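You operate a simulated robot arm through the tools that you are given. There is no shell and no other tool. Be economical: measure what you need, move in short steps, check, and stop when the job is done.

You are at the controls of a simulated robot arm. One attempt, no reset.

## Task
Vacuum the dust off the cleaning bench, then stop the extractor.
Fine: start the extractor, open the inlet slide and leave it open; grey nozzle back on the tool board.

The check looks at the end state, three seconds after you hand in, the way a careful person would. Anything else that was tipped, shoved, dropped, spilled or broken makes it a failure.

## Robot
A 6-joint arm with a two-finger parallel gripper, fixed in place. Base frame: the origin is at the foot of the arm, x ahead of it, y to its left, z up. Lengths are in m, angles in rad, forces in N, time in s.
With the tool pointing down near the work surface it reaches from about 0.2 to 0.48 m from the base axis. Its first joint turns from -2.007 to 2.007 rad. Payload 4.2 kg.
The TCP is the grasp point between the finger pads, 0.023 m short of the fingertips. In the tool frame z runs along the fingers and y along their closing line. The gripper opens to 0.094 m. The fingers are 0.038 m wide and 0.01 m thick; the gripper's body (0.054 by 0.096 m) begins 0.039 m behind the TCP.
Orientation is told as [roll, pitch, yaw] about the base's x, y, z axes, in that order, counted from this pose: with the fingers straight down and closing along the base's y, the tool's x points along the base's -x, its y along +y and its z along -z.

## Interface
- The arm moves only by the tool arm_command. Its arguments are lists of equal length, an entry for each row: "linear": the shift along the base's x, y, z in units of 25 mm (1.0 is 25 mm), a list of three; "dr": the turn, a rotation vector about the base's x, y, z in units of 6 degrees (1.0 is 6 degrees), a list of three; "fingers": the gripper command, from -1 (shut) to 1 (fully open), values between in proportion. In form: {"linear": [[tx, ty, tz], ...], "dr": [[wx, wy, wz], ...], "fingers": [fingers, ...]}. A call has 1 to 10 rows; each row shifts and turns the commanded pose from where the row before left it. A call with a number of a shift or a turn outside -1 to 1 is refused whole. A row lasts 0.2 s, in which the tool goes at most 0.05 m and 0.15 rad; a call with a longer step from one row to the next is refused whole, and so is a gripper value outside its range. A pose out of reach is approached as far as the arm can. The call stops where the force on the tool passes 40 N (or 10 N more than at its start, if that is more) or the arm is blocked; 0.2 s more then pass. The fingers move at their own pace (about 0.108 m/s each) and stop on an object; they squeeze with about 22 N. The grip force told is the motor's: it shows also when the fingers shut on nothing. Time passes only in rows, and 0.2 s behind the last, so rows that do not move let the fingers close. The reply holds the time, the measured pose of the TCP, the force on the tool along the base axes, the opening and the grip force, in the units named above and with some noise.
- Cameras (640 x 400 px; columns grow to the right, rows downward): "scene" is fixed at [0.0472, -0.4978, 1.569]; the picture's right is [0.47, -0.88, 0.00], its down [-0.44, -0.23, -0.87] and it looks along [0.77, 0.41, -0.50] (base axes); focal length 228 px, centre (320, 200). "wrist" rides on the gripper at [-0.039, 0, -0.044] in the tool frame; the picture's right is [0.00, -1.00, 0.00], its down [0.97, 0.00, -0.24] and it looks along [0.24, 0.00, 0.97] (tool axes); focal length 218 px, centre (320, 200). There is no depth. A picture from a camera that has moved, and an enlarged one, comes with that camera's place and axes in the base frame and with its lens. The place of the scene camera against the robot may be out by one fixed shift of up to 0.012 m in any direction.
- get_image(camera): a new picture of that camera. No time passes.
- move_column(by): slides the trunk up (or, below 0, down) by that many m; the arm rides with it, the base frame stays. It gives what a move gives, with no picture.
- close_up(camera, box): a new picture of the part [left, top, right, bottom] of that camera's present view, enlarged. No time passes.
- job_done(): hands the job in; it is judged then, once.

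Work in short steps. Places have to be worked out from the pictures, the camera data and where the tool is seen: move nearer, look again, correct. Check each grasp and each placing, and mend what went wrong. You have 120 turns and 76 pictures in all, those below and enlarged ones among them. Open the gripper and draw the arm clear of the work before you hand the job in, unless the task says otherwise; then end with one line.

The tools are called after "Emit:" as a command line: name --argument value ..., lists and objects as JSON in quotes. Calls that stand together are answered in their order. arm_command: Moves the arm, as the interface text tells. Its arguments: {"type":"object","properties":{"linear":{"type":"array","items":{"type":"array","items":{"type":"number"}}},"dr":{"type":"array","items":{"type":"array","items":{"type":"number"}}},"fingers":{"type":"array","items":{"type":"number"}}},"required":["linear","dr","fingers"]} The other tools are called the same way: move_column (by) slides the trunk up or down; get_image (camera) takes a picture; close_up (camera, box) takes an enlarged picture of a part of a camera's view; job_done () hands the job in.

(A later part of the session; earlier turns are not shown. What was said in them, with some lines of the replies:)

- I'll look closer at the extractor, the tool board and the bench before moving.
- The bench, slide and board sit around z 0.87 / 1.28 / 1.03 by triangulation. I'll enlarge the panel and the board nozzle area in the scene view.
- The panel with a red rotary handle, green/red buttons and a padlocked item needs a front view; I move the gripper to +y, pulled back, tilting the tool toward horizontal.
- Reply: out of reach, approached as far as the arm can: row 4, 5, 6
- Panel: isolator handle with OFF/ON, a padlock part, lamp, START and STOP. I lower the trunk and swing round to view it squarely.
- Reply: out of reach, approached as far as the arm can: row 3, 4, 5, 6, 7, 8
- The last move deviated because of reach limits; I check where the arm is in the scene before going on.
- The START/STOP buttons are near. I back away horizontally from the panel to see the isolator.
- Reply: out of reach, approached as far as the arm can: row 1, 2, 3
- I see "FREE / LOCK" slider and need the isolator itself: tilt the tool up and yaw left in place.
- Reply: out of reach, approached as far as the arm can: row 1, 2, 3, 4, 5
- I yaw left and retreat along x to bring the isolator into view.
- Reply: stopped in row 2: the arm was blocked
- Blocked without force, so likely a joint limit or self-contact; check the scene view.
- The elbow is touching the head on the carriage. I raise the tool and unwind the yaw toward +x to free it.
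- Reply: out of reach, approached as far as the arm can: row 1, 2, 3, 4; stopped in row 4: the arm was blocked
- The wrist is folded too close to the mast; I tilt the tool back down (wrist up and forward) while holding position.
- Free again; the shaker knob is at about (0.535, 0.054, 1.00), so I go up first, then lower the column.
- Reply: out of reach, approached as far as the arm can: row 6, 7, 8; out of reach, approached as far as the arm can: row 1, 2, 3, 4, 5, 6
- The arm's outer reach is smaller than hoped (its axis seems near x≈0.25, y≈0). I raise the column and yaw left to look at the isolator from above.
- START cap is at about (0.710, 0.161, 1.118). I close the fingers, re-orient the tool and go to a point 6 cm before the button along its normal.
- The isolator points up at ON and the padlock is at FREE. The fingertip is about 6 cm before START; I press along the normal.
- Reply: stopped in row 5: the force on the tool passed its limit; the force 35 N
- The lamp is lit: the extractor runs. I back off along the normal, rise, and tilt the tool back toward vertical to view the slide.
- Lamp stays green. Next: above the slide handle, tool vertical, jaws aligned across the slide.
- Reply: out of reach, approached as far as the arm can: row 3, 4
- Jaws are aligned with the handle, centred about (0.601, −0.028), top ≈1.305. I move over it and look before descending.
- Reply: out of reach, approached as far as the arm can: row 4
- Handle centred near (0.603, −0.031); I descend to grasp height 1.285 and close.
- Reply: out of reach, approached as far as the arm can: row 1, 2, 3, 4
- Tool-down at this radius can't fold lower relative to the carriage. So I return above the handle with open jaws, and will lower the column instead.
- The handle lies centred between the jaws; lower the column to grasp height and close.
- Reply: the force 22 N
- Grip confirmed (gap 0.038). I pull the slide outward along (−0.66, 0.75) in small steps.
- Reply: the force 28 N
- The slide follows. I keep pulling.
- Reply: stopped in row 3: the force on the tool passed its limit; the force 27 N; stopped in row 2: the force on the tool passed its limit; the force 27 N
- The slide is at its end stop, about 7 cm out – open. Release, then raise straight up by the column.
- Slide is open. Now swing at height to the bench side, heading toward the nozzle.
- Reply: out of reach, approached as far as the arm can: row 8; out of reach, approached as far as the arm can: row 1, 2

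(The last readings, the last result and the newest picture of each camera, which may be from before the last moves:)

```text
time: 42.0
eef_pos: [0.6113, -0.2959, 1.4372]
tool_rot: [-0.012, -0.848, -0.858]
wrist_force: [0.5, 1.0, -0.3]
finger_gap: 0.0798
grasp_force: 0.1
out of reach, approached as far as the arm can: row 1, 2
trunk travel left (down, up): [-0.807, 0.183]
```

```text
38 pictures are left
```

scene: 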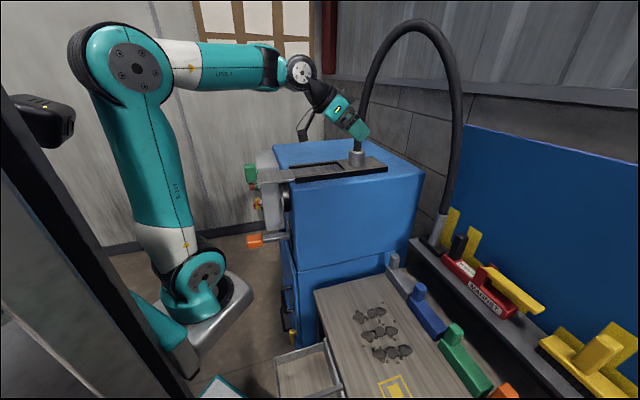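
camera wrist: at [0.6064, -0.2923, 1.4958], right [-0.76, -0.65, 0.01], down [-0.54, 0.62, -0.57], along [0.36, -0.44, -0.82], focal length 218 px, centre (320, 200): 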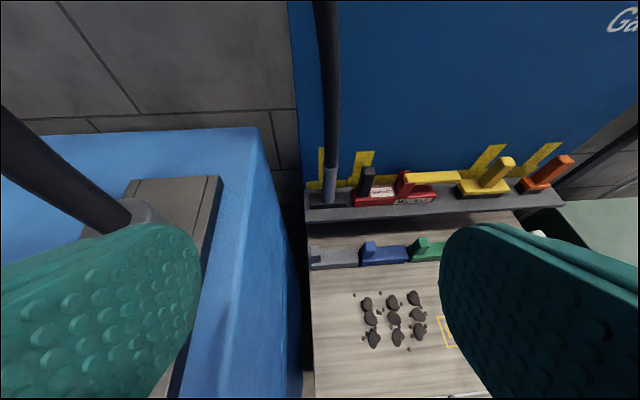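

Nozzle tube is at about (0.79, −0.558), z 1.05–1.15. I level the tool and line up 0.2 m short of it at height, clear of the extractor side.

Emit:
arm_command --linear '[[0.27, -0.63, 0], [0.27, -0.63, 0], [0.27, -0.63, 0], [0.27, -0.63, 0], [0.27, -0.63, 0], [0.27, -0.63, 0], [0.27, -0.63, 0]]' --dr '[[-0.76, -0.65, 0], [-0.76, -0.65, 0], [-0.76, -0.65, 0], [-0.76, -0.65, 0], [-0.76, -0.65, 0], [-0.76, -0.65, 0], [-0.67, -0.58, 0]]' --fingers '[0.7, 0.7, 0.7, 0.7, 0.7, 0.7, 0.7]'

Emit:
get_image --camera "wrist"

```text
time: 43.6
eef_pos: [0.6566, -0.4066, 1.4376]
tool_rot: [-0.904, -1.568, 0.034]
wrist_force: [-0.1, -0.5, -0.2]
finger_gap: 0.0797
grasp_force: 0.1
trunk travel left (down, up): [-0.807, 0.183]
```

```text
37 pictures are left
camera wrist: at [0.6283, -0.3739, 1.4767], right [-0.77, -0.64, 0.0], down [-0.16, 0.18, -0.97], along [0.62, -0.74, -0.24], focal length 218 px, centre (320, 200)
```

wrist: 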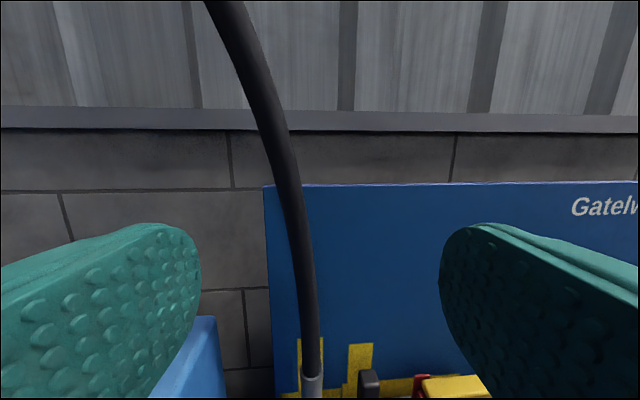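

Level and reachable. Lower by column and arm together to about z 1.11.

Emit:
move_column --by -0.17

Emit:
arm_command --linear '[[0, 0, -1], [0, 0, -1], [0, 0, -1], [0, 0, -1], [0, 0, -1], [0, 0, -0.7]]' --dr '[[0, 0, 0], [0, 0, 0], [0, 0, 0], [0, 0, 0], [0, 0, 0], [0, 0, 0]]' --fingers '[0.5, 0.5, 0.5, 0.5, 0.5, 0.5]'

Emit:
get_image --camera "wrist"

Emit:
get_image --camera "scene"

```text
time: 45.5
eef_pos: [0.6566, -0.4059, 1.2661]
tool_rot: [-0.749, -1.565, -0.124]
wrist_force: [-0.4, 0.1, -0.6]
finger_gap: 0.0798
grasp_force: 0.1
trunk travel left (down, up): [-0.637, 0.353]
```

```text
time: 46.9
eef_pos: [0.6561, -0.408, 1.1249]
tool_rot: [-0.872, -1.565, -0.001]
wrist_force: [0.0, 0.0, 0.9]
finger_gap: 0.0706
grasp_force: 0.0
trunk travel left (down, up): [-0.637, 0.353]
```

```text
36 pictures are left
camera wrist: at [0.6282, -0.375, 1.1644], right [-0.77, -0.64, 0.0], down [-0.16, 0.18, -0.97], along [0.62, -0.74, -0.24], focal length 218 px, centre (320, 200)
```

wrist: 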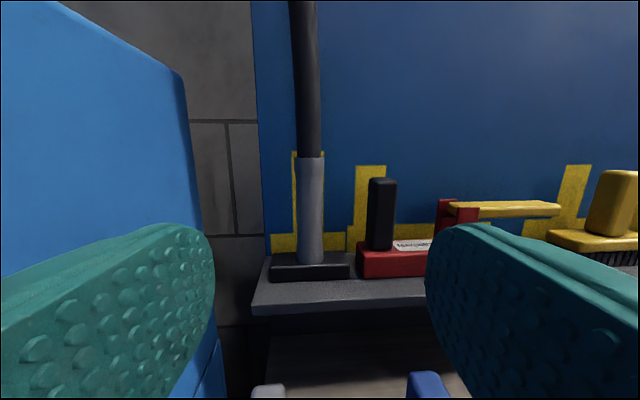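

```text
35 pictures are left
```

scene: 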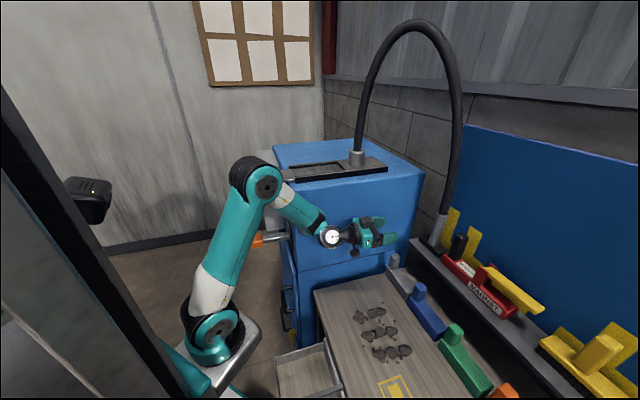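

Tube confirmed at (0.792, −0.555), 3 cm thick, top 1.15. I shift 1 cm left, narrow the jaws to clear the black handle, and advance most of the way.

Emit:
arm_command --linear '[[0.31, 0.26, -0.5], [0.64, -0.766, -0.5], [0.64, -0.766, 0], [0.64, -0.766, 0], [0.64, -0.766, 0], [0.64, -0.766, 0], [0, 0, 0]]' --dr '[[0, 0, 0], [0, 0, 0], [0, 0, 0], [0, 0, 0], [0, 0, 0], [0, 0, 0], [0, 0, 0]]' --fingers '[0.28, 0.28, 0.28, 0.28, 0.28, 0.28, 0.28]'

Emit:
get_image --camera "wrist"

```text
time: 48.5
eef_pos: [0.7451, -0.496, 1.0988]
tool_rot: [-0.766, -1.566, -0.107]
wrist_force: [0.4, 1.1, 0.7]
finger_gap: 0.0604
grasp_force: 0.0
trunk travel left (down, up): [-0.637, 0.353]
```

```text
34 pictures are left
camera wrist: at [0.716, -0.4635, 1.1392], right [-0.77, -0.64, 0.0], down [-0.16, 0.18, -0.97], along [0.62, -0.74, -0.24], focal length 218 px, centre (320, 200)
```

wrist: 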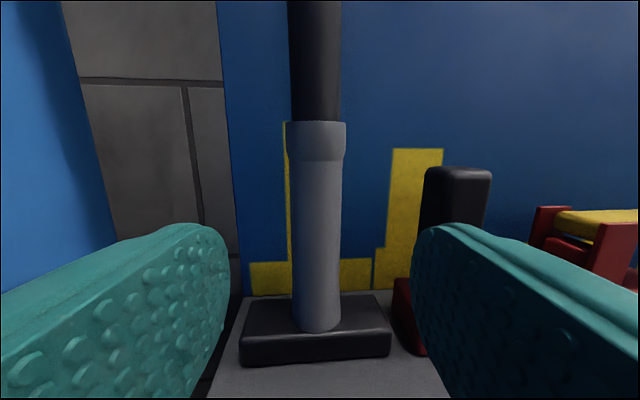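

Well centred; advance the last 7 cm and close.

Emit:
arm_command --linear '[[0.64, -0.766, 0], [0.64, -0.766, 0], [0.58, -0.68, 0], [0, 0, 0], [0, 0, 0], [0, 0, 0]]' --dr '[[0, 0, 0], [0, 0, 0], [0, 0, 0], [0, 0, 0], [0, 0, 0], [0, 0, 0]]' --fingers '[0.28, 0.28, 0.28, -1, -1, -1]'

Emit:
get_image --camera "wrist"

```text
time: 49.9
eef_pos: [0.7921, -0.5511, 1.098]
tool_rot: [-0.707, -1.565, -0.164]
wrist_force: [0.0, -0.4, 0.3]
finger_gap: 0.0346
grasp_force: 22.2
trunk travel left (down, up): [-0.637, 0.353]
```

```text
33 pictures are left
camera wrist: at [0.7635, -0.5186, 1.1389], right [-0.77, -0.64, 0.0], down [-0.16, 0.18, -0.97], along [0.62, -0.74, -0.24], focal length 218 px, centre (320, 200)
```

wrist: 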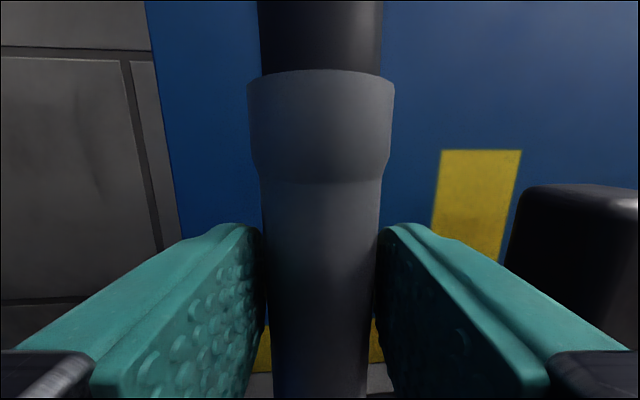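

Gripped (gap 0.035). Lift 5 cm straight, then check.

Emit:
arm_command --linear '[[0, 0, 0.6], [0, 0, 0.7], [0, 0, 0.7]]' --dr '[[0, 0, 0], [0, 0, 0], [0, 0, 0]]' --fingers '[-1, -1, -1]'

Emit:
close_up --camera "scene" --box '[330, 160, 522, 280]'

```text
time: 50.7
eef_pos: [0.7924, -0.55, 1.151]
tool_rot: [-0.66, -1.566, -0.213]
wrist_force: [-0.9, -0.9, -1.5]
finger_gap: 0.0344
grasp_force: 22.5
trunk travel left (down, up): [-0.637, 0.353]
```

```text
3.33 times, centred on (426, 220) of scene
camera zoom: at [0.0472, -0.4978, 1.569], right [0.47, -0.88, 0.0], down [-0.44, -0.23, -0.87], along [0.77, 0.41, -0.5], focal length 761 px, centre (-33, 133)
```

zoom: 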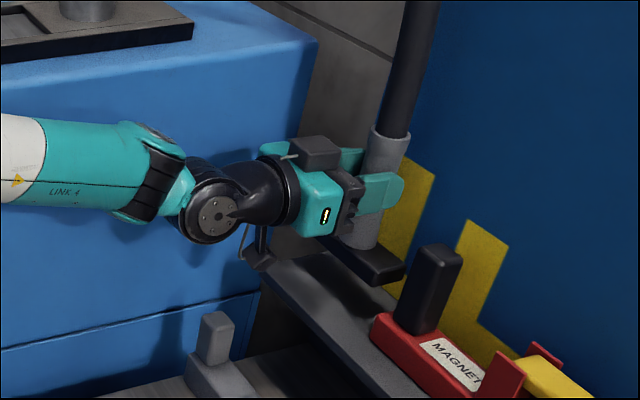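

Nozzle is lifted cleanly. I retract toward the bench centre, staying high.

Emit:
arm_command --linear '[[-0.64, 0.766, 0], [-0.64, 0.766, 0], [-0.64, 0.766, 0], [-0.7, 0.4, 0], [-0.9, 0, 0], [-0.9, -0.1, 0], [-0.9, -0.3, 0]]' --dr '[[0, 0, 0], [0, 0, 0], [0, 0, 0], [0, 0, 0], [0, 0, -0.4], [0, 0, -0.6], [0, 0, -0.6]]' --fingers '[-1, -1, -1, -1, -1, -1, -1]'

Emit:
move_column --by -0.08

Emit:
get_image --camera "scene"

Emit:
get_image --camera "wrist"

```text
time: 52.3
eef_pos: [0.6575, -0.4924, 1.1497]
tool_rot: [-0.675, -1.566, -0.366]
wrist_force: [-0.5, 0.3, -1.6]
finger_gap: 0.0344
grasp_force: 21.8
trunk travel left (down, up): [-0.637, 0.353]
```

```text
time: 53.5
eef_pos: [0.6584, -0.4915, 1.0696]
tool_rot: [-0.737, -1.565, -0.303]
wrist_force: [-0.3, 0.0, -1.1]
finger_gap: 0.0345
grasp_force: 22.2
trunk travel left (down, up): [-0.557, 0.433]
```

```text
31 pictures are left
```

scene: 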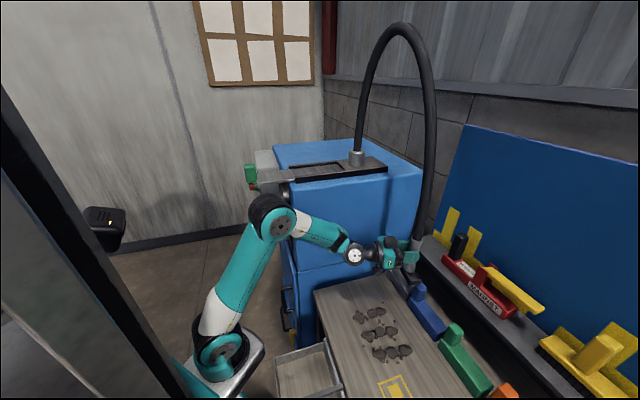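

```text
30 pictures are left
camera wrist: at [0.636, -0.455, 1.1095], right [-0.86, -0.51, 0.0], down [-0.13, 0.21, -0.97], along [0.49, -0.84, -0.24], focal length 218 px, centre (320, 200)
```

wrist: 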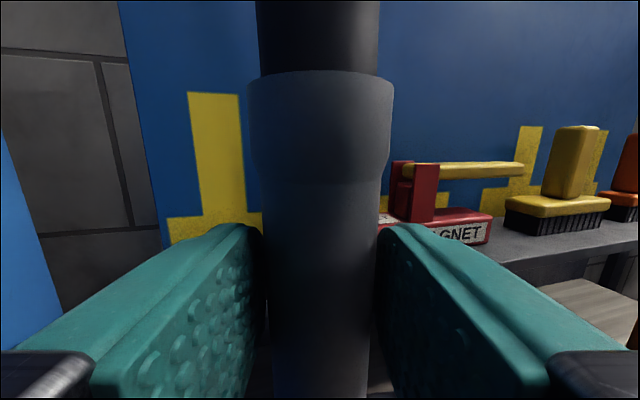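

The nozzle hangs free. I move over the far-left corner of the dust and come down to about 3 cm above the bench.

Emit:
arm_command --linear '[[-0.9, 0.08, 0], [-0.9, 0.08, 0], [-0.9, 0.08, -0.4], [0, 0, -1], [0, 0, -1], [0, 0, -0.6]]' --dr '[[0, 0, 0.3], [0, 0, 0.3], [0, 0, 0], [0, 0, 0], [0, 0, 0], [0, 0, 0]]' --fingers '[-1, -1, -1, -1, -1, -1]'

Emit:
close_up --camera "scene" --box '[310, 220, 470, 380]'

```text
time: 54.9
eef_pos: [0.5911, -0.4855, 0.9932]
tool_rot: [-0.779, -1.565, -0.195]
wrist_force: [-0.8, 0.0, -0.9]
finger_gap: 0.0345
grasp_force: 21.9
trunk travel left (down, up): [-0.557, 0.433]
```

```text
2.50 times, centred on (390, 300) of scene
camera zoom: at [0.0472, -0.4978, 1.569], right [0.47, -0.88, 0.0], down [-0.44, -0.23, -0.87], along [0.77, 0.41, -0.5], focal length 570 px, centre (145, -50)
```

zoom: 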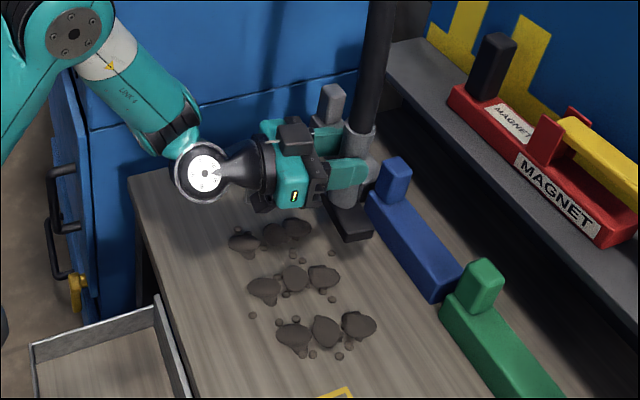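

The foot is at the far end of the first dust row, close to the blue block. I pull 2 cm back and lower in small steps to feel the bench.

Emit:
arm_command --linear '[[-0.52, 0.6, -0.4], [0, 0, -0.4], [0, 0, -0.3]]' --dr '[[0, 0, 0], [0, 0, 0], [0, 0, 0]]' --fingers '[-1, -1, -1]'

Emit:
close_up --camera "scene" --box '[330, 240, 450, 340]'

```text
time: 55.7
eef_pos: [0.5781, -0.471, 0.967]
tool_rot: [-0.852, -1.564, -0.123]
wrist_force: [-0.7, 1.1, 2.2]
finger_gap: 0.0342
grasp_force: 22.3
trunk travel left (down, up): [-0.557, 0.433]
```

```text
4.00 times, centred on (390, 290) of scene
camera zoom: at [0.0472, -0.4978, 1.569], right [0.47, -0.88, 0.0], down [-0.44, -0.23, -0.87], along [0.77, 0.41, -0.5], focal length 913 px, centre (40, -160)
```

zoom: 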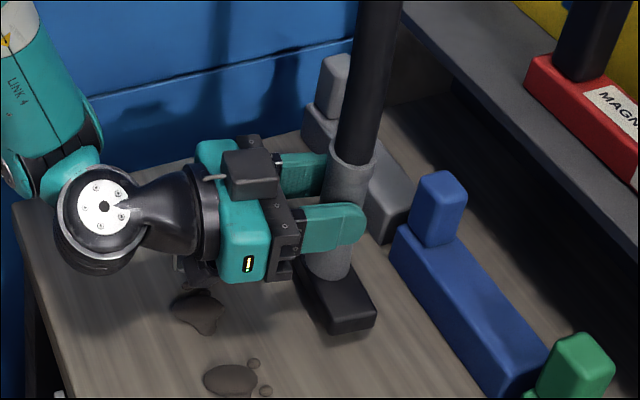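

Slight upward force suggests contact. I confirm with a 2 mm press then sweep toward the robot.

Emit:
arm_command --linear '[[0, 0, -0.1], [-0.32, 0.38, 0], [-0.32, 0.38, 0]]' --dr '[[0, 0, 0], [0, 0, 0], [0, 0, 0]]' --fingers '[-1, -1, -1]'

Emit:
close_up --camera "scene" --box '[310, 240, 450, 380]'

```text
time: 56.5
eef_pos: [0.5618, -0.4538, 0.9667]
tool_rot: [-0.483, -1.561, -0.496]
wrist_force: [9.6, -11.9, 23.7]
finger_gap: 0.0347
grasp_force: 21.5
trunk travel left (down, up): [-0.557, 0.433]
```

```text
2.86 times, centred on (380, 310) of scene
camera zoom: at [0.0472, -0.4978, 1.569], right [0.47, -0.88, 0.0], down [-0.44, -0.23, -0.87], along [0.77, 0.41, -0.5], focal length 652 px, centre (149, -114)
```

zoom: 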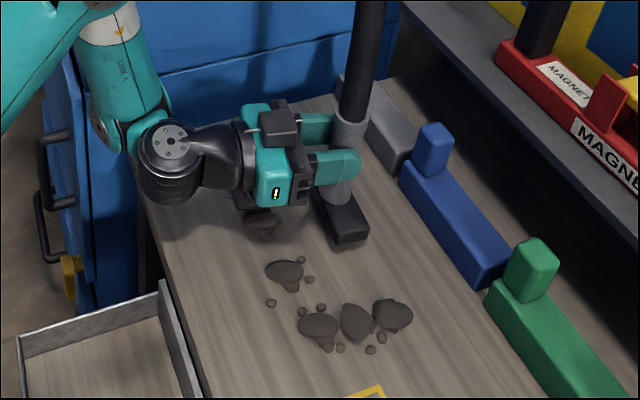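

Suction works—clumps have vanished. Contact height is 0.967; I ease up 2 mm and sweep on toward the near edge.

Emit:
arm_command --linear '[[0, 0, 0.09], [-0.4, 0.48, 0], [-0.4, 0.48, 0], [-0.4, 0.48, 0], [-0.4, 0.48, 0]]' --dr '[[0, 0, 0], [0, 0, 0], [0, 0, 0], [0, 0, 0], [0, 0, 0]]' --fingers '[-1, -1, -1, -1, -1]'

Emit:
close_up --camera "scene" --box '[310, 240, 450, 380]'

```text
time: 57.7
eef_pos: [0.5451, -0.429, 0.9933]
tool_rot: [-0.456, -1.561, -0.52]
wrist_force: [0.6, 0.1, -1.9]
finger_gap: 0.0346
grasp_force: 22.3
out of reach, approached as far as the arm can: row 2, 3, 4, 5
trunk travel left (down, up): [-0.557, 0.433]
```

```text
2.86 times, centred on (380, 310) of scene
camera zoom: at [0.0472, -0.4978, 1.569], right [0.47, -0.88, 0.0], down [-0.44, -0.23, -0.87], along [0.77, 0.41, -0.5], focal length 652 px, centre (149, -114)
```

zoom: 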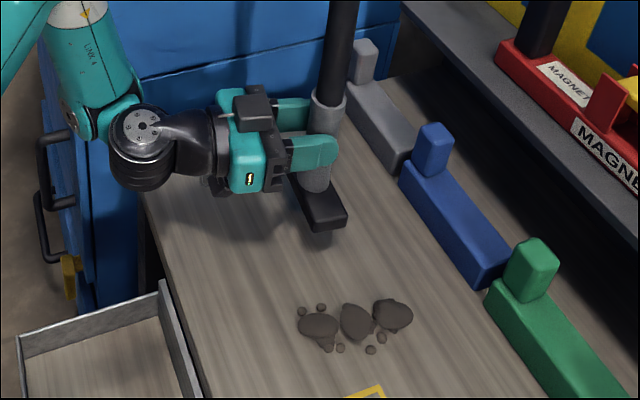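

Rows 1 and 2 are gone; inner reach is the limit here. I raise the arm, lower the column, and go over to the remaining row.

Emit:
arm_command --linear '[[0, 0, 1], [0, 0, 1], [0, 0, 1], [0, 0, 0]]' --dr '[[0, 0, 0], [0, 0, 0], [0, 0, 0], [0, 0, 0]]' --fingers '[-1, -1, -1, -1]'

Emit:
move_column --by -0.08

Emit:
arm_command --linear '[[-0.7, -0.9, 0], [-0.7, -0.9, 0], [-0.7, -0.9, 0], [-0.7, -0.9, 0], [0, -0.5, 0]]' --dr '[[0, 0, 0], [0, 0, 0], [0, 0, 0], [0, 0, 0], [0, 0, 0]]' --fingers '[-1, -1, -1, -1, -1]'

Emit:
close_up --camera "scene" --box '[310, 240, 450, 380]'

```text
time: 58.7
eef_pos: [0.5438, -0.4297, 1.07]
tool_rot: [-0.688, -1.565, -0.288]
wrist_force: [0.0, 0.7, -1.5]
finger_gap: 0.0345
grasp_force: 21.9
trunk travel left (down, up): [-0.557, 0.433]
```

```text
time: 59.9
eef_pos: [0.544, -0.4292, 0.9894]
tool_rot: [-0.743, -1.566, -0.233]
wrist_force: [0.3, 0.6, -1.1]
finger_gap: 0.0346
grasp_force: 22.4
trunk travel left (down, up): [-0.477, 0.513]
```

```text
time: 61.1
eef_pos: [0.4758, -0.5327, 0.9893]
tool_rot: [-0.863, -1.565, -0.116]
wrist_force: [-0.4, 0.3, -1.8]
finger_gap: 0.0347
grasp_force: 21.6
trunk travel left (down, up): [-0.477, 0.513]
```

```text
2.86 times, centred on (380, 310) of scene
camera zoom: at [0.0472, -0.4978, 1.569], right [0.47, -0.88, 0.0], down [-0.44, -0.23, -0.87], along [0.77, 0.41, -0.5], focal length 652 px, centre (149, -114)
```

zoom: 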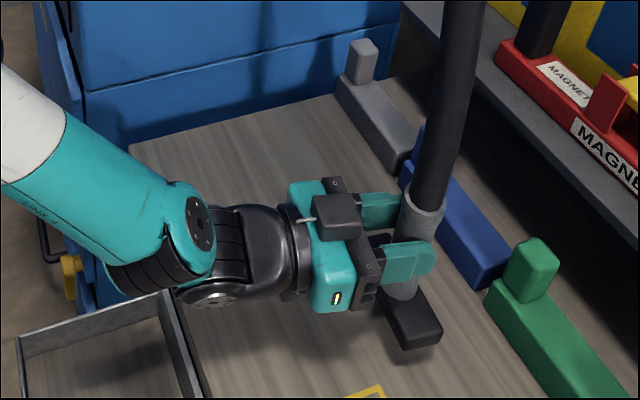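

First two rows are clean. Lower to 0.969 and sweep the last row toward the robot.

Emit:
arm_command --linear '[[0, 0, -0.4], [0, 0, -0.4], [-0.4, 0.48, 0], [-0.4, 0.48, 0], [-0.4, 0.48, 0], [-0.4, 0.48, 0], [-0.4, 0.48, 0]]' --dr '[[0, 0, 0], [0, 0, 0], [0, 0, 0], [0, 0, 0], [0, 0, 0], [0, 0, 0], [0, 0, 0]]' --fingers '[-1, -1, -1, -1, -1, -1, -1]'

Emit:
close_up --camera "scene" --box '[310, 240, 450, 380]'

```text
time: 62.7
eef_pos: [0.4271, -0.4754, 0.9729]
tool_rot: [-0.704, -1.567, -0.269]
wrist_force: [-0.8, -0.1, -0.9]
finger_gap: 0.0344
grasp_force: 22.1
out of reach, approached as far as the arm can: row 7
trunk travel left (down, up): [-0.477, 0.513]
```

```text
2.86 times, centred on (380, 310) of scene
camera zoom: at [0.0472, -0.4978, 1.569], right [0.47, -0.88, 0.0], down [-0.44, -0.23, -0.87], along [0.77, 0.41, -0.5], focal length 652 px, centre (149, -114)
```

zoom: 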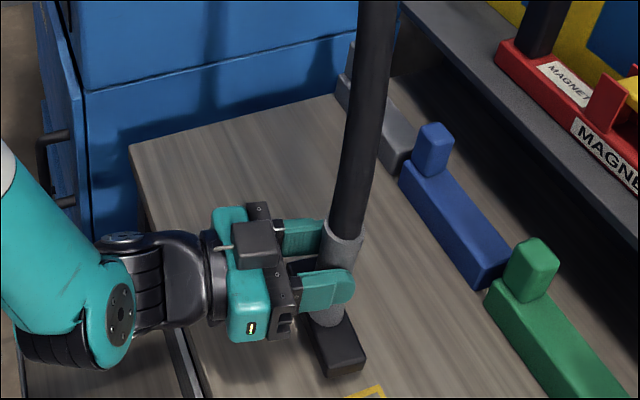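

Far part is clean. I lift and move off toward the board to see what was hidden under the gripper.

Emit:
arm_command --linear '[[0, 0, 1], [0, 0, 1], [0, 0, 1], [0.6, 0, 1], [0.8, 0, 0.5], [1, 0, 0.5], [1, 0, 0.5], [1, 0, 0], [1, 0, 0]]' --dr '[[0, 0, 0], [0, 0, 0], [0, 0, 0], [0, 0, 0], [0, 0, 0], [0, 0, 0], [0, 0, 0], [0, 0, 0], [0, 0, 0]]' --fingers '[-1, -1, -1, -1, -1, -1, -1, -1, -1]'

Emit:
close_up --camera "scene" --box '[290, 240, 450, 400]'

```text
time: 64.7
eef_pos: [0.5612, -0.4765, 1.1089]
tool_rot: [-0.771, -1.565, -0.204]
wrist_force: [0.0, -0.2, -1.5]
finger_gap: 0.0348
grasp_force: 22.0
trunk travel left (down, up): [-0.477, 0.513]
```

```text
2.50 times, centred on (370, 320) of scene
camera zoom: at [0.0472, -0.4978, 1.569], right [0.47, -0.88, 0.0], down [-0.44, -0.23, -0.87], along [0.77, 0.41, -0.5], focal length 570 px, centre (195, -100)
```

zoom: 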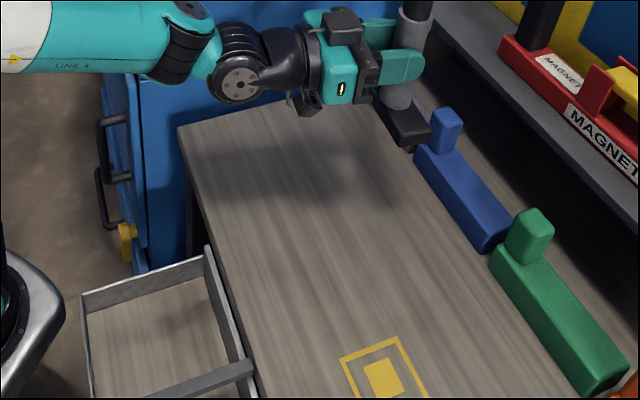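

Bench is clean. Now return the nozzle: raise the column to its former height and go to the pre-park point with the original heading.

Emit:
move_column --by 0.16

Emit:
arm_command --linear '[[0.82, 0.61, -0.85], [0.82, 0.61, -0.85], [0.82, 0.61, -0.85], [0.82, 0.61, -0.85], [0.82, 0.61, -0.85], [0, 0, 0]]' --dr '[[0, 0, 0.2], [0, 0, 0.2], [0, 0, 0.2], [0, 0, 0.2], [0, 0, 0.2], [0, 0, 0]]' --fingers '[-1, -1, -1, -1, -1, -1]'

Emit:
get_image --camera "wrist"

```text
time: 66.5
eef_pos: [0.5618, -0.477, 1.2692]
tool_rot: [-0.735, -1.566, -0.242]
wrist_force: [0.5, -0.3, -1.1]
finger_gap: 0.0344
grasp_force: 22.1
trunk travel left (down, up): [-0.637, 0.353]
```

```text
time: 67.9
eef_pos: [0.6639, -0.4, 1.163]
tool_rot: [-0.758, -1.565, -0.112]
wrist_force: [-0.1, -0.3, -1.0]
finger_gap: 0.0347
grasp_force: 21.2
trunk travel left (down, up): [-0.637, 0.353]
```

```text
22 pictures are left
camera wrist: at [0.6347, -0.367, 1.2033], right [-0.77, -0.64, 0.0], down [-0.16, 0.18, -0.97], along [0.62, -0.74, -0.24], focal length 218 px, centre (320, 200)
```

wrist: 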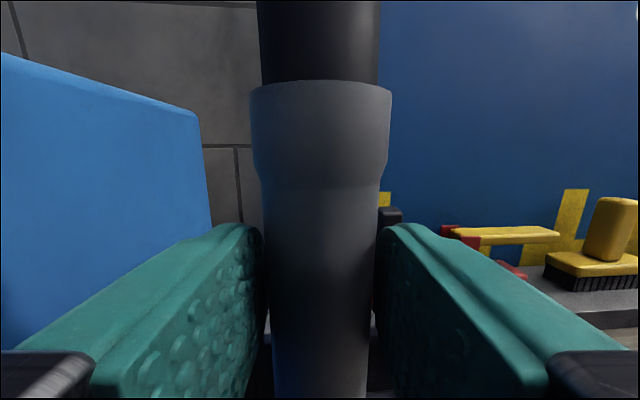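

Heading restored. Advance over the park spot, 6 cm high.

Emit:
arm_command --linear '[[0.64, -0.755, 0], [0.64, -0.755, 0], [0.64, -0.755, 0], [0.64, -0.755, 0], [0.64, -0.755, 0], [0.64, -0.755, 0], [0.64, -0.755, 0], [0.64, -0.755, 0], [0, 0, 0]]' --dr '[[0, 0, 0], [0, 0, 0], [0, 0, 0], [0, 0, 0], [0, 0, 0], [0, 0, 0], [0, 0, 0], [0, 0, 0], [0, 0, 0]]' --fingers '[-1, -1, -1, -1, -1, -1, -1, -1, -1]'

Emit:
close_up --camera "scene" --box '[330, 160, 522, 280]'

```text
time: 69.9
eef_pos: [0.794, -0.5527, 1.164]
tool_rot: [-0.727, -1.566, -0.143]
wrist_force: [-0.1, -0.2, -1.0]
finger_gap: 0.0343
grasp_force: 22.3
trunk travel left (down, up): [-0.637, 0.353]
```

```text
3.33 times, centred on (426, 220) of scene
camera zoom: at [0.0472, -0.4978, 1.569], right [0.47, -0.88, 0.0], down [-0.44, -0.23, -0.87], along [0.77, 0.41, -0.5], focal length 761 px, centre (-33, 133)
```

zoom: 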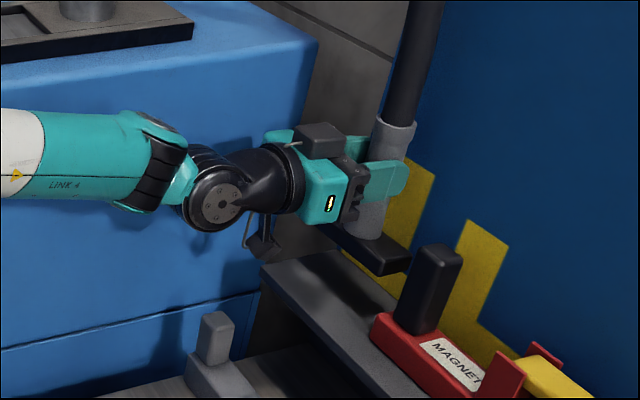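

Aligned. Lower to just above the shelf, then in fine steps.

Emit:
arm_command --linear '[[-0.06, 0.06, -0.7], [0, 0, -0.7], [0, 0, -0.6], [0, 0, -0.2], [0, 0, -0.2], [0, 0, 0]]' --dr '[[0, 0, 0], [0, 0, 0], [0, 0, 0], [0, 0, 0], [0, 0, 0], [0, 0, 0]]' --fingers '[-1, -1, -1, -1, -1, -1]'

Emit:
close_up --camera "scene" --box '[400, 190, 496, 270]'

```text
time: 71.3
eef_pos: [0.7908, -0.5504, 1.1033]
tool_rot: [-0.713, -1.566, -0.16]
wrist_force: [0.5, -0.1, -1.8]
finger_gap: 0.0344
grasp_force: 22.0
trunk travel left (down, up): [-0.637, 0.353]
```

```text
5.00 times, centred on (448, 230) of scene
camera zoom: at [0.0472, -0.4978, 1.569], right [0.47, -0.88, 0.0], down [-0.44, -0.23, -0.87], along [0.77, 0.41, -0.5], focal length 1141 px, centre (-320, 50)
```

zoom: 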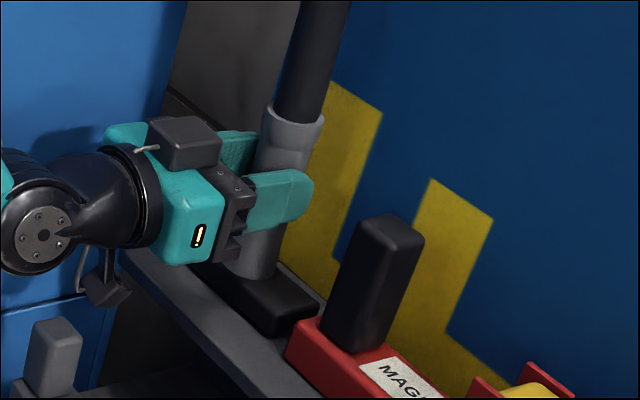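

Not in contact yet (force −1.8 N); continue in 2 mm steps.

Emit:
arm_command --linear '[[0, 0, -0.1], [0, 0, -0.08], [0, 0, -0.06], [0, 0, 0]]' --dr '[[0, 0, 0], [0, 0, 0], [0, 0, 0], [0, 0, 0]]' --fingers '[-1, -1, -1, -1]'

```text
time: 72.3
eef_pos: [0.7893, -0.5496, 1.0995]
tool_rot: [-2.08, -1.568, 1.205]
wrist_force: [1.4, -2.8, 13.0]
finger_gap: 0.0343
grasp_force: 22.0
trunk travel left (down, up): [-0.637, 0.353]
```

Seated on the shelf (13 N up). Open the jaws moderately and check.

Emit:
arm_command --linear '[[0, 0, 0.04], [0, 0, 0], [0, 0, 0]]' --dr '[[0, 0, 0], [0, 0, 0], [0, 0, 0]]' --fingers '[0.28, 0.28, 0.28]'

Emit:
get_image --camera "wrist"

```text
time: 73.1
eef_pos: [0.7899, -0.5501, 1.0965]
tool_rot: [-0.69, -1.566, -0.184]
wrist_force: [0.2, 0.1, -0.3]
finger_gap: 0.06
grasp_force: 0.0
trunk travel left (down, up): [-0.637, 0.353]
```

```text
19 pictures are left
camera wrist: at [0.7622, -0.5168, 1.1372], right [-0.77, -0.64, 0.0], down [-0.16, 0.18, -0.97], along [0.62, -0.74, -0.24], focal length 218 px, centre (320, 200)
```

wrist: 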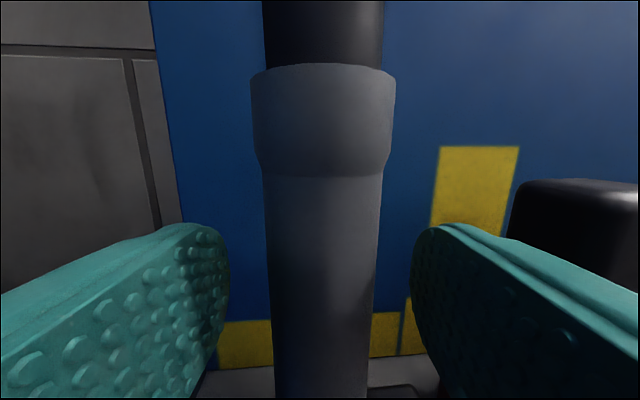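

Nozzle stands upright on its own. Retract straight back and check it.

Emit:
arm_command --linear '[[-0.64, 0.755, 0], [-0.64, 0.755, 0], [-0.64, 0.755, 0], [-0.64, 0.755, 0], [-0.64, 0.755, 0], [-0.64, 0.755, 0], [-0.64, 0.755, 0]]' --dr '[[0, 0, 0], [0, 0, 0], [0, 0, 0], [0, 0, 0], [0, 0, 0], [0, 0, 0], [0, 0, 0]]' --fingers '[0.28, 0.28, 0.28, 0.28, 0.28, 0.28, 0.28]'

Emit:
get_image --camera "wrist"

Emit:
get_image --camera "scene"

```text
time: 74.7
eef_pos: [0.6789, -0.4175, 1.0981]
tool_rot: [-0.777, -1.569, -0.094]
wrist_force: [-0.2, -0.5, -0.6]
finger_gap: 0.0603
grasp_force: 0.1
trunk travel left (down, up): [-0.637, 0.353]
```

```text
18 pictures are left
camera wrist: at [0.65, -0.3837, 1.1386], right [-0.77, -0.64, 0.0], down [-0.16, 0.18, -0.97], along [0.62, -0.74, -0.24], focal length 218 px, centre (320, 200)
```

wrist: 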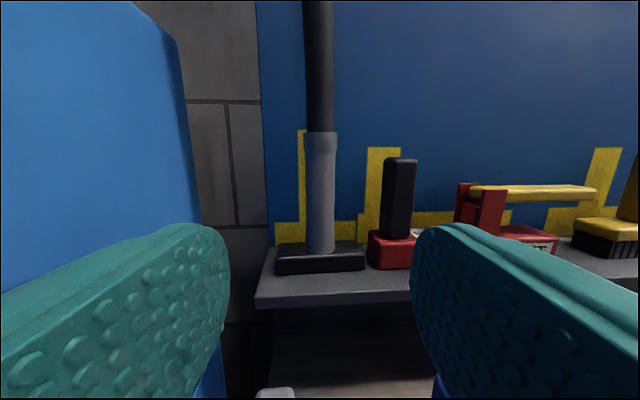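

```text
17 pictures are left
```

scene: 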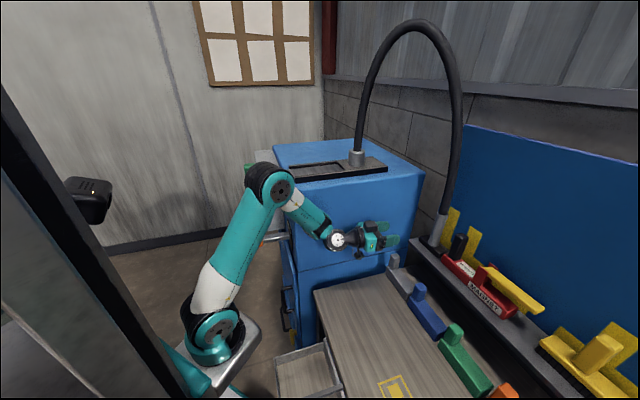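

Nozzle parked upright, bench clean. Now back up and over to the panel for STOP, retracing my path.

Emit:
move_column --by 0.17

Emit:
arm_command --linear '[[0, 0, 1], [0, 0, 1], [0, 0, 1], [0, 0, 1], [0, 0, 1], [0, 0, 0.8], [-0.3, 0.5, 0], [-0.3, 0.5, 0], [-0.3, 0.5, 0], [-0.3, 0.5, 0]]' --dr '[[0, 0, 0], [0, 0, 0], [0, 0, 0], [0, 0, 0], [0, 0, 0], [0, 0, 0], [0.76, 0.65, 0], [0.76, 0.65, 0], [0.76, 0.65, 0], [0.76, 0.65, 0]]' --fingers '[0, 0, 0, 0, 0, 0, -1, -1, -1, -1]'

Emit:
arm_command --linear '[[-0.3, 0.5, 0], [-0.3, 0.5, 0], [-0.3, 0.5, 0], [-0.3, 0.5, 0], [-0.3, 0.3, 0], [-0.3, 0.3, 0], [-0.3, 0.3, 0], [0, 0.3, 0]]' --dr '[[0.76, 0.65, 0], [0.76, 0.65, 0], [0.76, 0.65, 0], [0.76, 0.65, 0], [0.76, 0.65, 0], [0.76, 0.65, 0], [0.76, 0.65, 0], [0.76, 0.65, 0]]' --fingers '[-1, -1, -1, -1, -1, -1, -1, -1]'

```text
time: 76.6
eef_pos: [0.6776, -0.4171, 1.2694]
tool_rot: [-0.742, -1.565, -0.129]
wrist_force: [-0.1, 0.3, -0.5]
finger_gap: 0.0604
grasp_force: 0.0
trunk travel left (down, up): [-0.807, 0.183]
```

```text
time: 78.8
eef_pos: [0.6478, -0.3652, 1.4138]
tool_rot: [-0.017, -1.146, -0.853]
wrist_force: [-0.5, 0.4, -0.7]
finger_gap: 0.0
grasp_force: 21.6
trunk travel left (down, up): [-0.807, 0.183]
```

```text
time: 80.6
eef_pos: [0.5945, -0.2859, 1.4137]
tool_rot: [-0.007, -0.31, -0.861]
wrist_force: [-0.5, 0.0, 0.5]
finger_gap: 0.0
grasp_force: 21.6
trunk travel left (down, up): [-0.807, 0.183]
```

Emit:
arm_command --linear '[[-0.1, 1, 0], [-0.1, 1, 0], [-0.1, 1, 0], [-0.1, 1, 0], [-0.1, 1, 0], [-0.1, 1, 0], [-0.1, 1, 0], [-0.1, 1, 0], [-0.1, 1, 0], [-0.1, 1, 0]]' --dr '[[0, 0, 0], [0, 0, 0], [0, 0, 0.4], [0, 0, 0.4], [0, 0, 0.5], [0, 0, 0.5], [0, 0, 0.5], [0, 0, 0.5], [0, 0, 0.5], [0, 0, 0.5]]' --fingers '[-1, -1, -1, -1, -1, -1, -1, -1, -1, -1]'

Emit:
arm_command --linear '[[0, 1, 0], [0, 1, 0], [0, 1, 0], [0, 1, 0], [0, 1, 0], [0, 1, 0], [0, 1, 0]]' --dr '[[0, 0, 0], [0, 0, 0], [0, 0, 0], [-0.44, -0.9, 0], [-0.44, -0.9, 0], [-0.44, -0.9, 0], [-0.44, -0.9, 0]]' --fingers '[-1, -1, -1, -1, -1, -1, -1]'

Emit:
get_image --camera "wrist"

```text
time: 82.8
eef_pos: [0.5707, -0.035, 1.4141]
tool_rot: [-0.011, -0.308, -0.46]
wrist_force: [0.3, -0.8, -0.4]
finger_gap: 0.0001
grasp_force: 22.1
trunk travel left (down, up): [-0.807, 0.183]
```

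```text
time: 84.4
eef_pos: [0.571, 0.1379, 1.4121]
tool_rot: [-0.006, -0.733, -0.464]
wrist_force: [0.5, -0.6, 0.4]
finger_gap: 0.0
grasp_force: 22.2
trunk travel left (down, up): [-0.807, 0.183]
```

```text
16 pictures are left
camera wrist: at [0.5708, 0.1391, 1.4721], right [-0.45, -0.89, 0.0], down [-0.79, 0.4, -0.47], along [0.42, -0.21, -0.88], focal length 218 px, centre (320, 200)
```

wrist: 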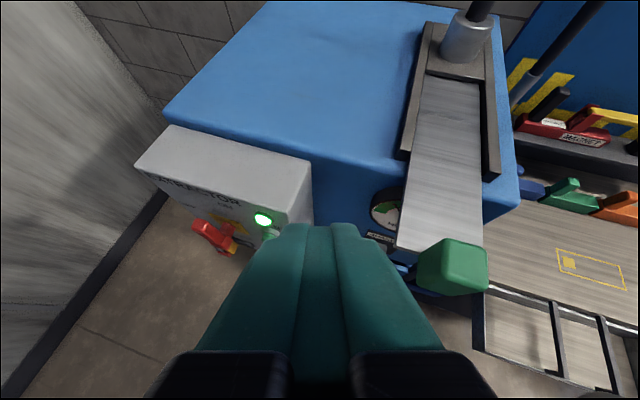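

Lamp still on. Finish the pitch while shifting clear of the slide handle, then lower the column by 0.10.

Emit:
arm_command --linear '[[0, 0.6, -0.2], [0.2, 0.6, -0.2], [0.2, 0.6, -0.2], [0.2, 0.6, -0.2], [0.2, 0.2, -0.2]]' --dr '[[-0.4, -0.8, 0], [-0.4, -0.8, 0], [-0.4, -0.8, 0], [-0.4, -0.8, 0], [-0.4, -0.8, 0]]' --fingers '[-1, -1, -1, -1, -1]'

Emit:
move_column --by -0.1

```text
time: 85.6
eef_pos: [0.6054, 0.1848, 1.3683]
tool_rot: [0.003, -1.196, -0.467]
wrist_force: [0.4, -1.0, 0.0]
finger_gap: 0.0
grasp_force: 21.7
out of reach, approached as far as the arm can: row 3, 4, 5
trunk travel left (down, up): [-0.807, 0.183]
```

```text
time: 86.9
eef_pos: [0.6057, 0.1854, 1.2702]
tool_rot: [0.001, -1.194, -0.463]
wrist_force: [-1.0, 1.0, 0.0]
finger_gap: 0.0
grasp_force: 21.5
trunk travel left (down, up): [-0.707, 0.283]
```

Emit:
arm_command --linear '[[0.1, 0.4, -0.95], [0.1, 0.4, -0.95], [0.1, 0.3, -0.95], [0.2, 0.2, -0.95], [0.25, 0, -0.95], [0.25, 0, -0.95], [0.25, 0, -0.95], [0.25, 0, -0.95], [0.25, 0, -0.95]]' --dr '[[0, 0, 0], [0, 0, 0], [0, 0, 0], [0, 0, 0], [0, 0, 0], [0, 0, 0], [0, 0, 0], [0, 0, 0], [0, 0, 0]]' --fingers '[-1, -1, -1, -1, -1, -1, -1, -1, -1]'

Emit:
get_image --camera "wrist"

```text
time: 88.9
eef_pos: [0.6502, 0.2182, 1.0527]
tool_rot: [0.001, -1.195, -0.463]
wrist_force: [-0.4, -0.6, 0.2]
finger_gap: 0.0
grasp_force: 21.8
trunk travel left (down, up): [-0.707, 0.283]
```

```text
15 pictures are left
camera wrist: at [0.6267, 0.2292, 1.1069], right [-0.45, -0.9, 0.0], down [-0.52, 0.26, -0.82], along [0.73, -0.36, -0.58], focal length 218 px, centre (320, 200)
```

wrist: 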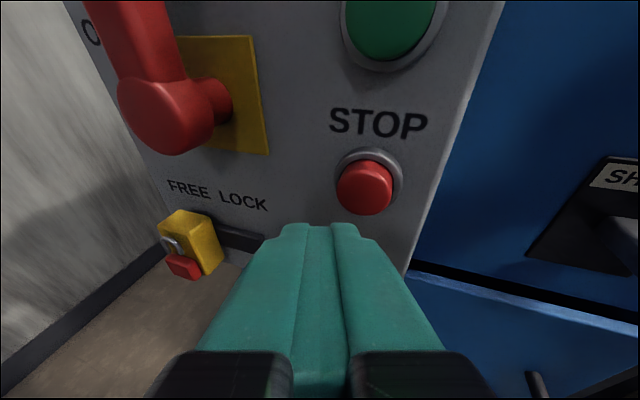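

STOP sits exactly in front of the fingertip as START did. Press along the normal.

Emit:
arm_command --linear '[[0.53, -0.6, -0.03], [0.53, -0.6, -0.03], [0.4, -0.45, -0.03], [0.13, -0.15, 0], [0.13, -0.15, 0], [0.13, -0.15, 0]]' --dr '[[0, 0, 0], [0, 0, 0], [0, 0, 0], [0, 0, 0], [0, 0, 0], [0, 0, 0]]' --fingers '[-1, -1, -1, -1, -1, -1]'

Emit:
arm_command --linear '[[-0.53, 0.6, 0], [-0.53, 0.6, 0], [-0.53, 0.6, 0.2], [-0.5, 0.2, 1], [-0.5, 0, 1], [0, 0, 1]]' --dr '[[0, 0, 0], [0, 0, 0], [0, 0, 0], [0, 0, 0], [0, 0, 0], [0, 0, 0]]' --fingers '[-1, -1, -1, -1, -1, -1]'

Emit:
get_image --camera "wrist"

```text
time: 90.1
eef_pos: [0.6885, 0.1765, 1.0523]
tool_rot: [0.001, -1.192, -0.455]
wrist_force: [-28.1, 13.3, 6.5]
finger_gap: 0.0001
grasp_force: 22.3
trunk travel left (down, up): [-0.707, 0.283]
stopped in row 5: the force on the tool passed its limit (the readings are from after the stop); the commanded pose is now the measured one
```

```text
time: 91.5
eef_pos: [0.6247, 0.2233, 1.1305]
tool_rot: [-0.004, -1.191, -0.452]
wrist_force: [-1.0, 0.0, -0.4]
finger_gap: 0.0004
grasp_force: 21.6
trunk travel left (down, up): [-0.707, 0.283]
```

```text
14 pictures are left
camera wrist: at [0.6006, 0.2349, 1.1849], right [-0.44, -0.9, 0.0], down [-0.52, 0.26, -0.81], along [0.73, -0.36, -0.58], focal length 218 px, centre (320, 200)
```

wrist: 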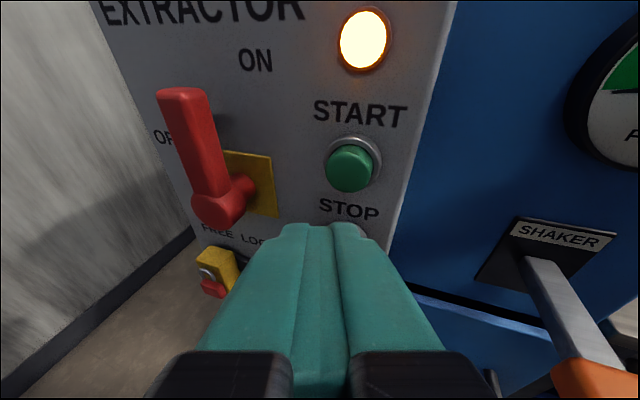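

The lamp has turned amber—probably run-down. I wait a couple of seconds with idle rows and look again while backing up.

Emit:
arm_command --linear '[[0, 0, 0], [0, 0, 0], [0, 0, 0], [0, 0, 0], [0, 0, 0], [0, 0, 0], [0, 0, 0], [0, 0, 0], [0, 0, 0], [0, 0, 0]]' --dr '[[0, 0, 0], [0, 0, 0], [0, 0, 0], [0, 0, 0], [0, 0, 0], [0, 0, 0], [0, 0, 0], [0, 0, 0], [0, 0, 0], [0, 0, 0]]' --fingers '[-1, -1, -1, -1, -1, -1, -1, -1, -1, -1]'

Emit:
arm_command --linear '[[0, 0, 0], [0, 0, 0], [0, 0, 0], [0, 0, 0], [0, 0, 0], [0, 0, 0], [0, 0, 0], [0, 0, 0], [0, 0, 0], [0, 0, 0]]' --dr '[[0, 0, 0], [0, 0, 0], [0, 0, 0], [0, 0, 0], [0, 0, 0], [0, 0, 0], [0, 0, 0], [0, 0, 0], [0, 0, 0], [0, 0, 0]]' --fingers '[-1, -1, -1, -1, -1, -1, -1, -1, -1, -1]'

Emit:
get_image --camera "wrist"

```text
time: 93.7
eef_pos: [0.6246, 0.2236, 1.1321]
tool_rot: [0.0, -1.193, -0.456]
wrist_force: [-0.5, 0.1, 0.1]
finger_gap: 0.0
grasp_force: 21.9
trunk travel left (down, up): [-0.707, 0.283]
```

```text
time: 95.9
eef_pos: [0.6242, 0.2228, 1.1315]
tool_rot: [-0.001, -1.191, -0.456]
wrist_force: [0.0, -0.5, -0.5]
finger_gap: 0.0
grasp_force: 22.0
trunk travel left (down, up): [-0.707, 0.283]
```

```text
13 pictures are left
camera wrist: at [0.6006, 0.2347, 1.1849], right [-0.44, -0.9, 0.0], down [-0.52, 0.26, -0.81], along [0.73, -0.36, -0.58], focal length 218 px, centre (320, 200)
```

wrist: 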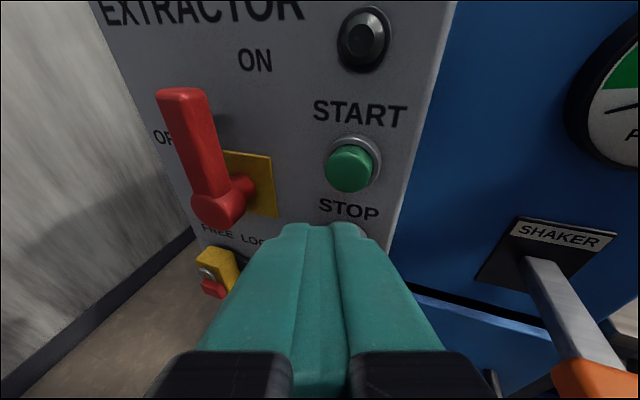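

The lamp is dark: extractor stopped. I raise the arm clear, open the gripper and take a final look.

Emit:
arm_command --linear '[[-0.4, 0.2, 0.6], [-0.4, 0.2, 0.6], [-0.4, 0, 0.6], [0, 0, 0.6]]' --dr '[[0, 0, 0], [0, 0, 0], [0, 0, 0], [0, 0, 0]]' --fingers '[-1, -1, 0, 1]'

Emit:
move_column --by 0.2

Emit:
get_image --camera "scene"

Emit:
get_image --camera "wrist"

Emit:
close_up --camera "scene" --box '[290, 200, 530, 400]'

```text
time: 96.9
eef_pos: [0.5934, 0.2327, 1.1912]
tool_rot: [-0.002, -1.191, -0.454]
wrist_force: [-0.5, 0.1, 0.7]
finger_gap: 0.0939
grasp_force: 0.2
trunk travel left (down, up): [-0.707, 0.283]
```

```text
time: 99.0
eef_pos: [0.5956, 0.235, 1.3912]
tool_rot: [0.002, -1.191, -0.457]
wrist_force: [-0.1, 0.4, 0.0]
finger_gap: 0.0941
grasp_force: 0.1
trunk travel left (down, up): [-0.907, 0.083]
```

```text
12 pictures are left
```

scene: 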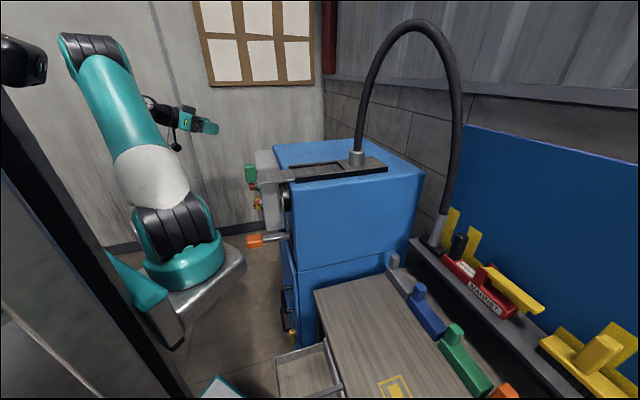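

```text
11 pictures are left
camera wrist: at [0.5709, 0.2453, 1.4447], right [-0.44, -0.9, 0.0], down [-0.52, 0.26, -0.81], along [0.73, -0.36, -0.58], focal length 218 px, centre (320, 200)
```

wrist: 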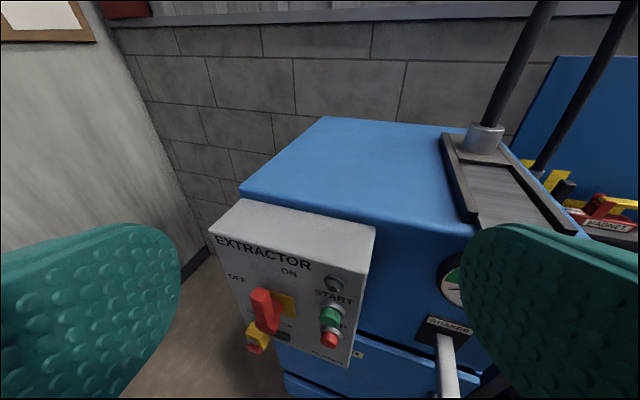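

```text
2.00 times, centred on (410, 300) of scene
camera zoom: at [0.0472, -0.4978, 1.569], right [0.47, -0.88, 0.0], down [-0.44, -0.23, -0.87], along [0.77, 0.41, -0.5], focal length 456 px, centre (140, 0)
```

zoom: 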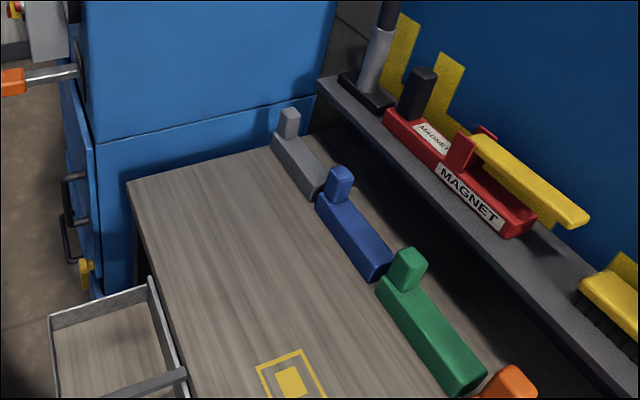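

Bench is clean, nozzle is on the board, slide is open, lamp is off and the arm is clear with an open gripper. I hand in.

Emit:
job_done

```text
The job is handed in.
```

The dust is off the bench and the extractor is stopped (lamp dark), with the inlet slide left open, the grey nozzle back on the tool board, and nothing else seen disturbed in the final pictures.
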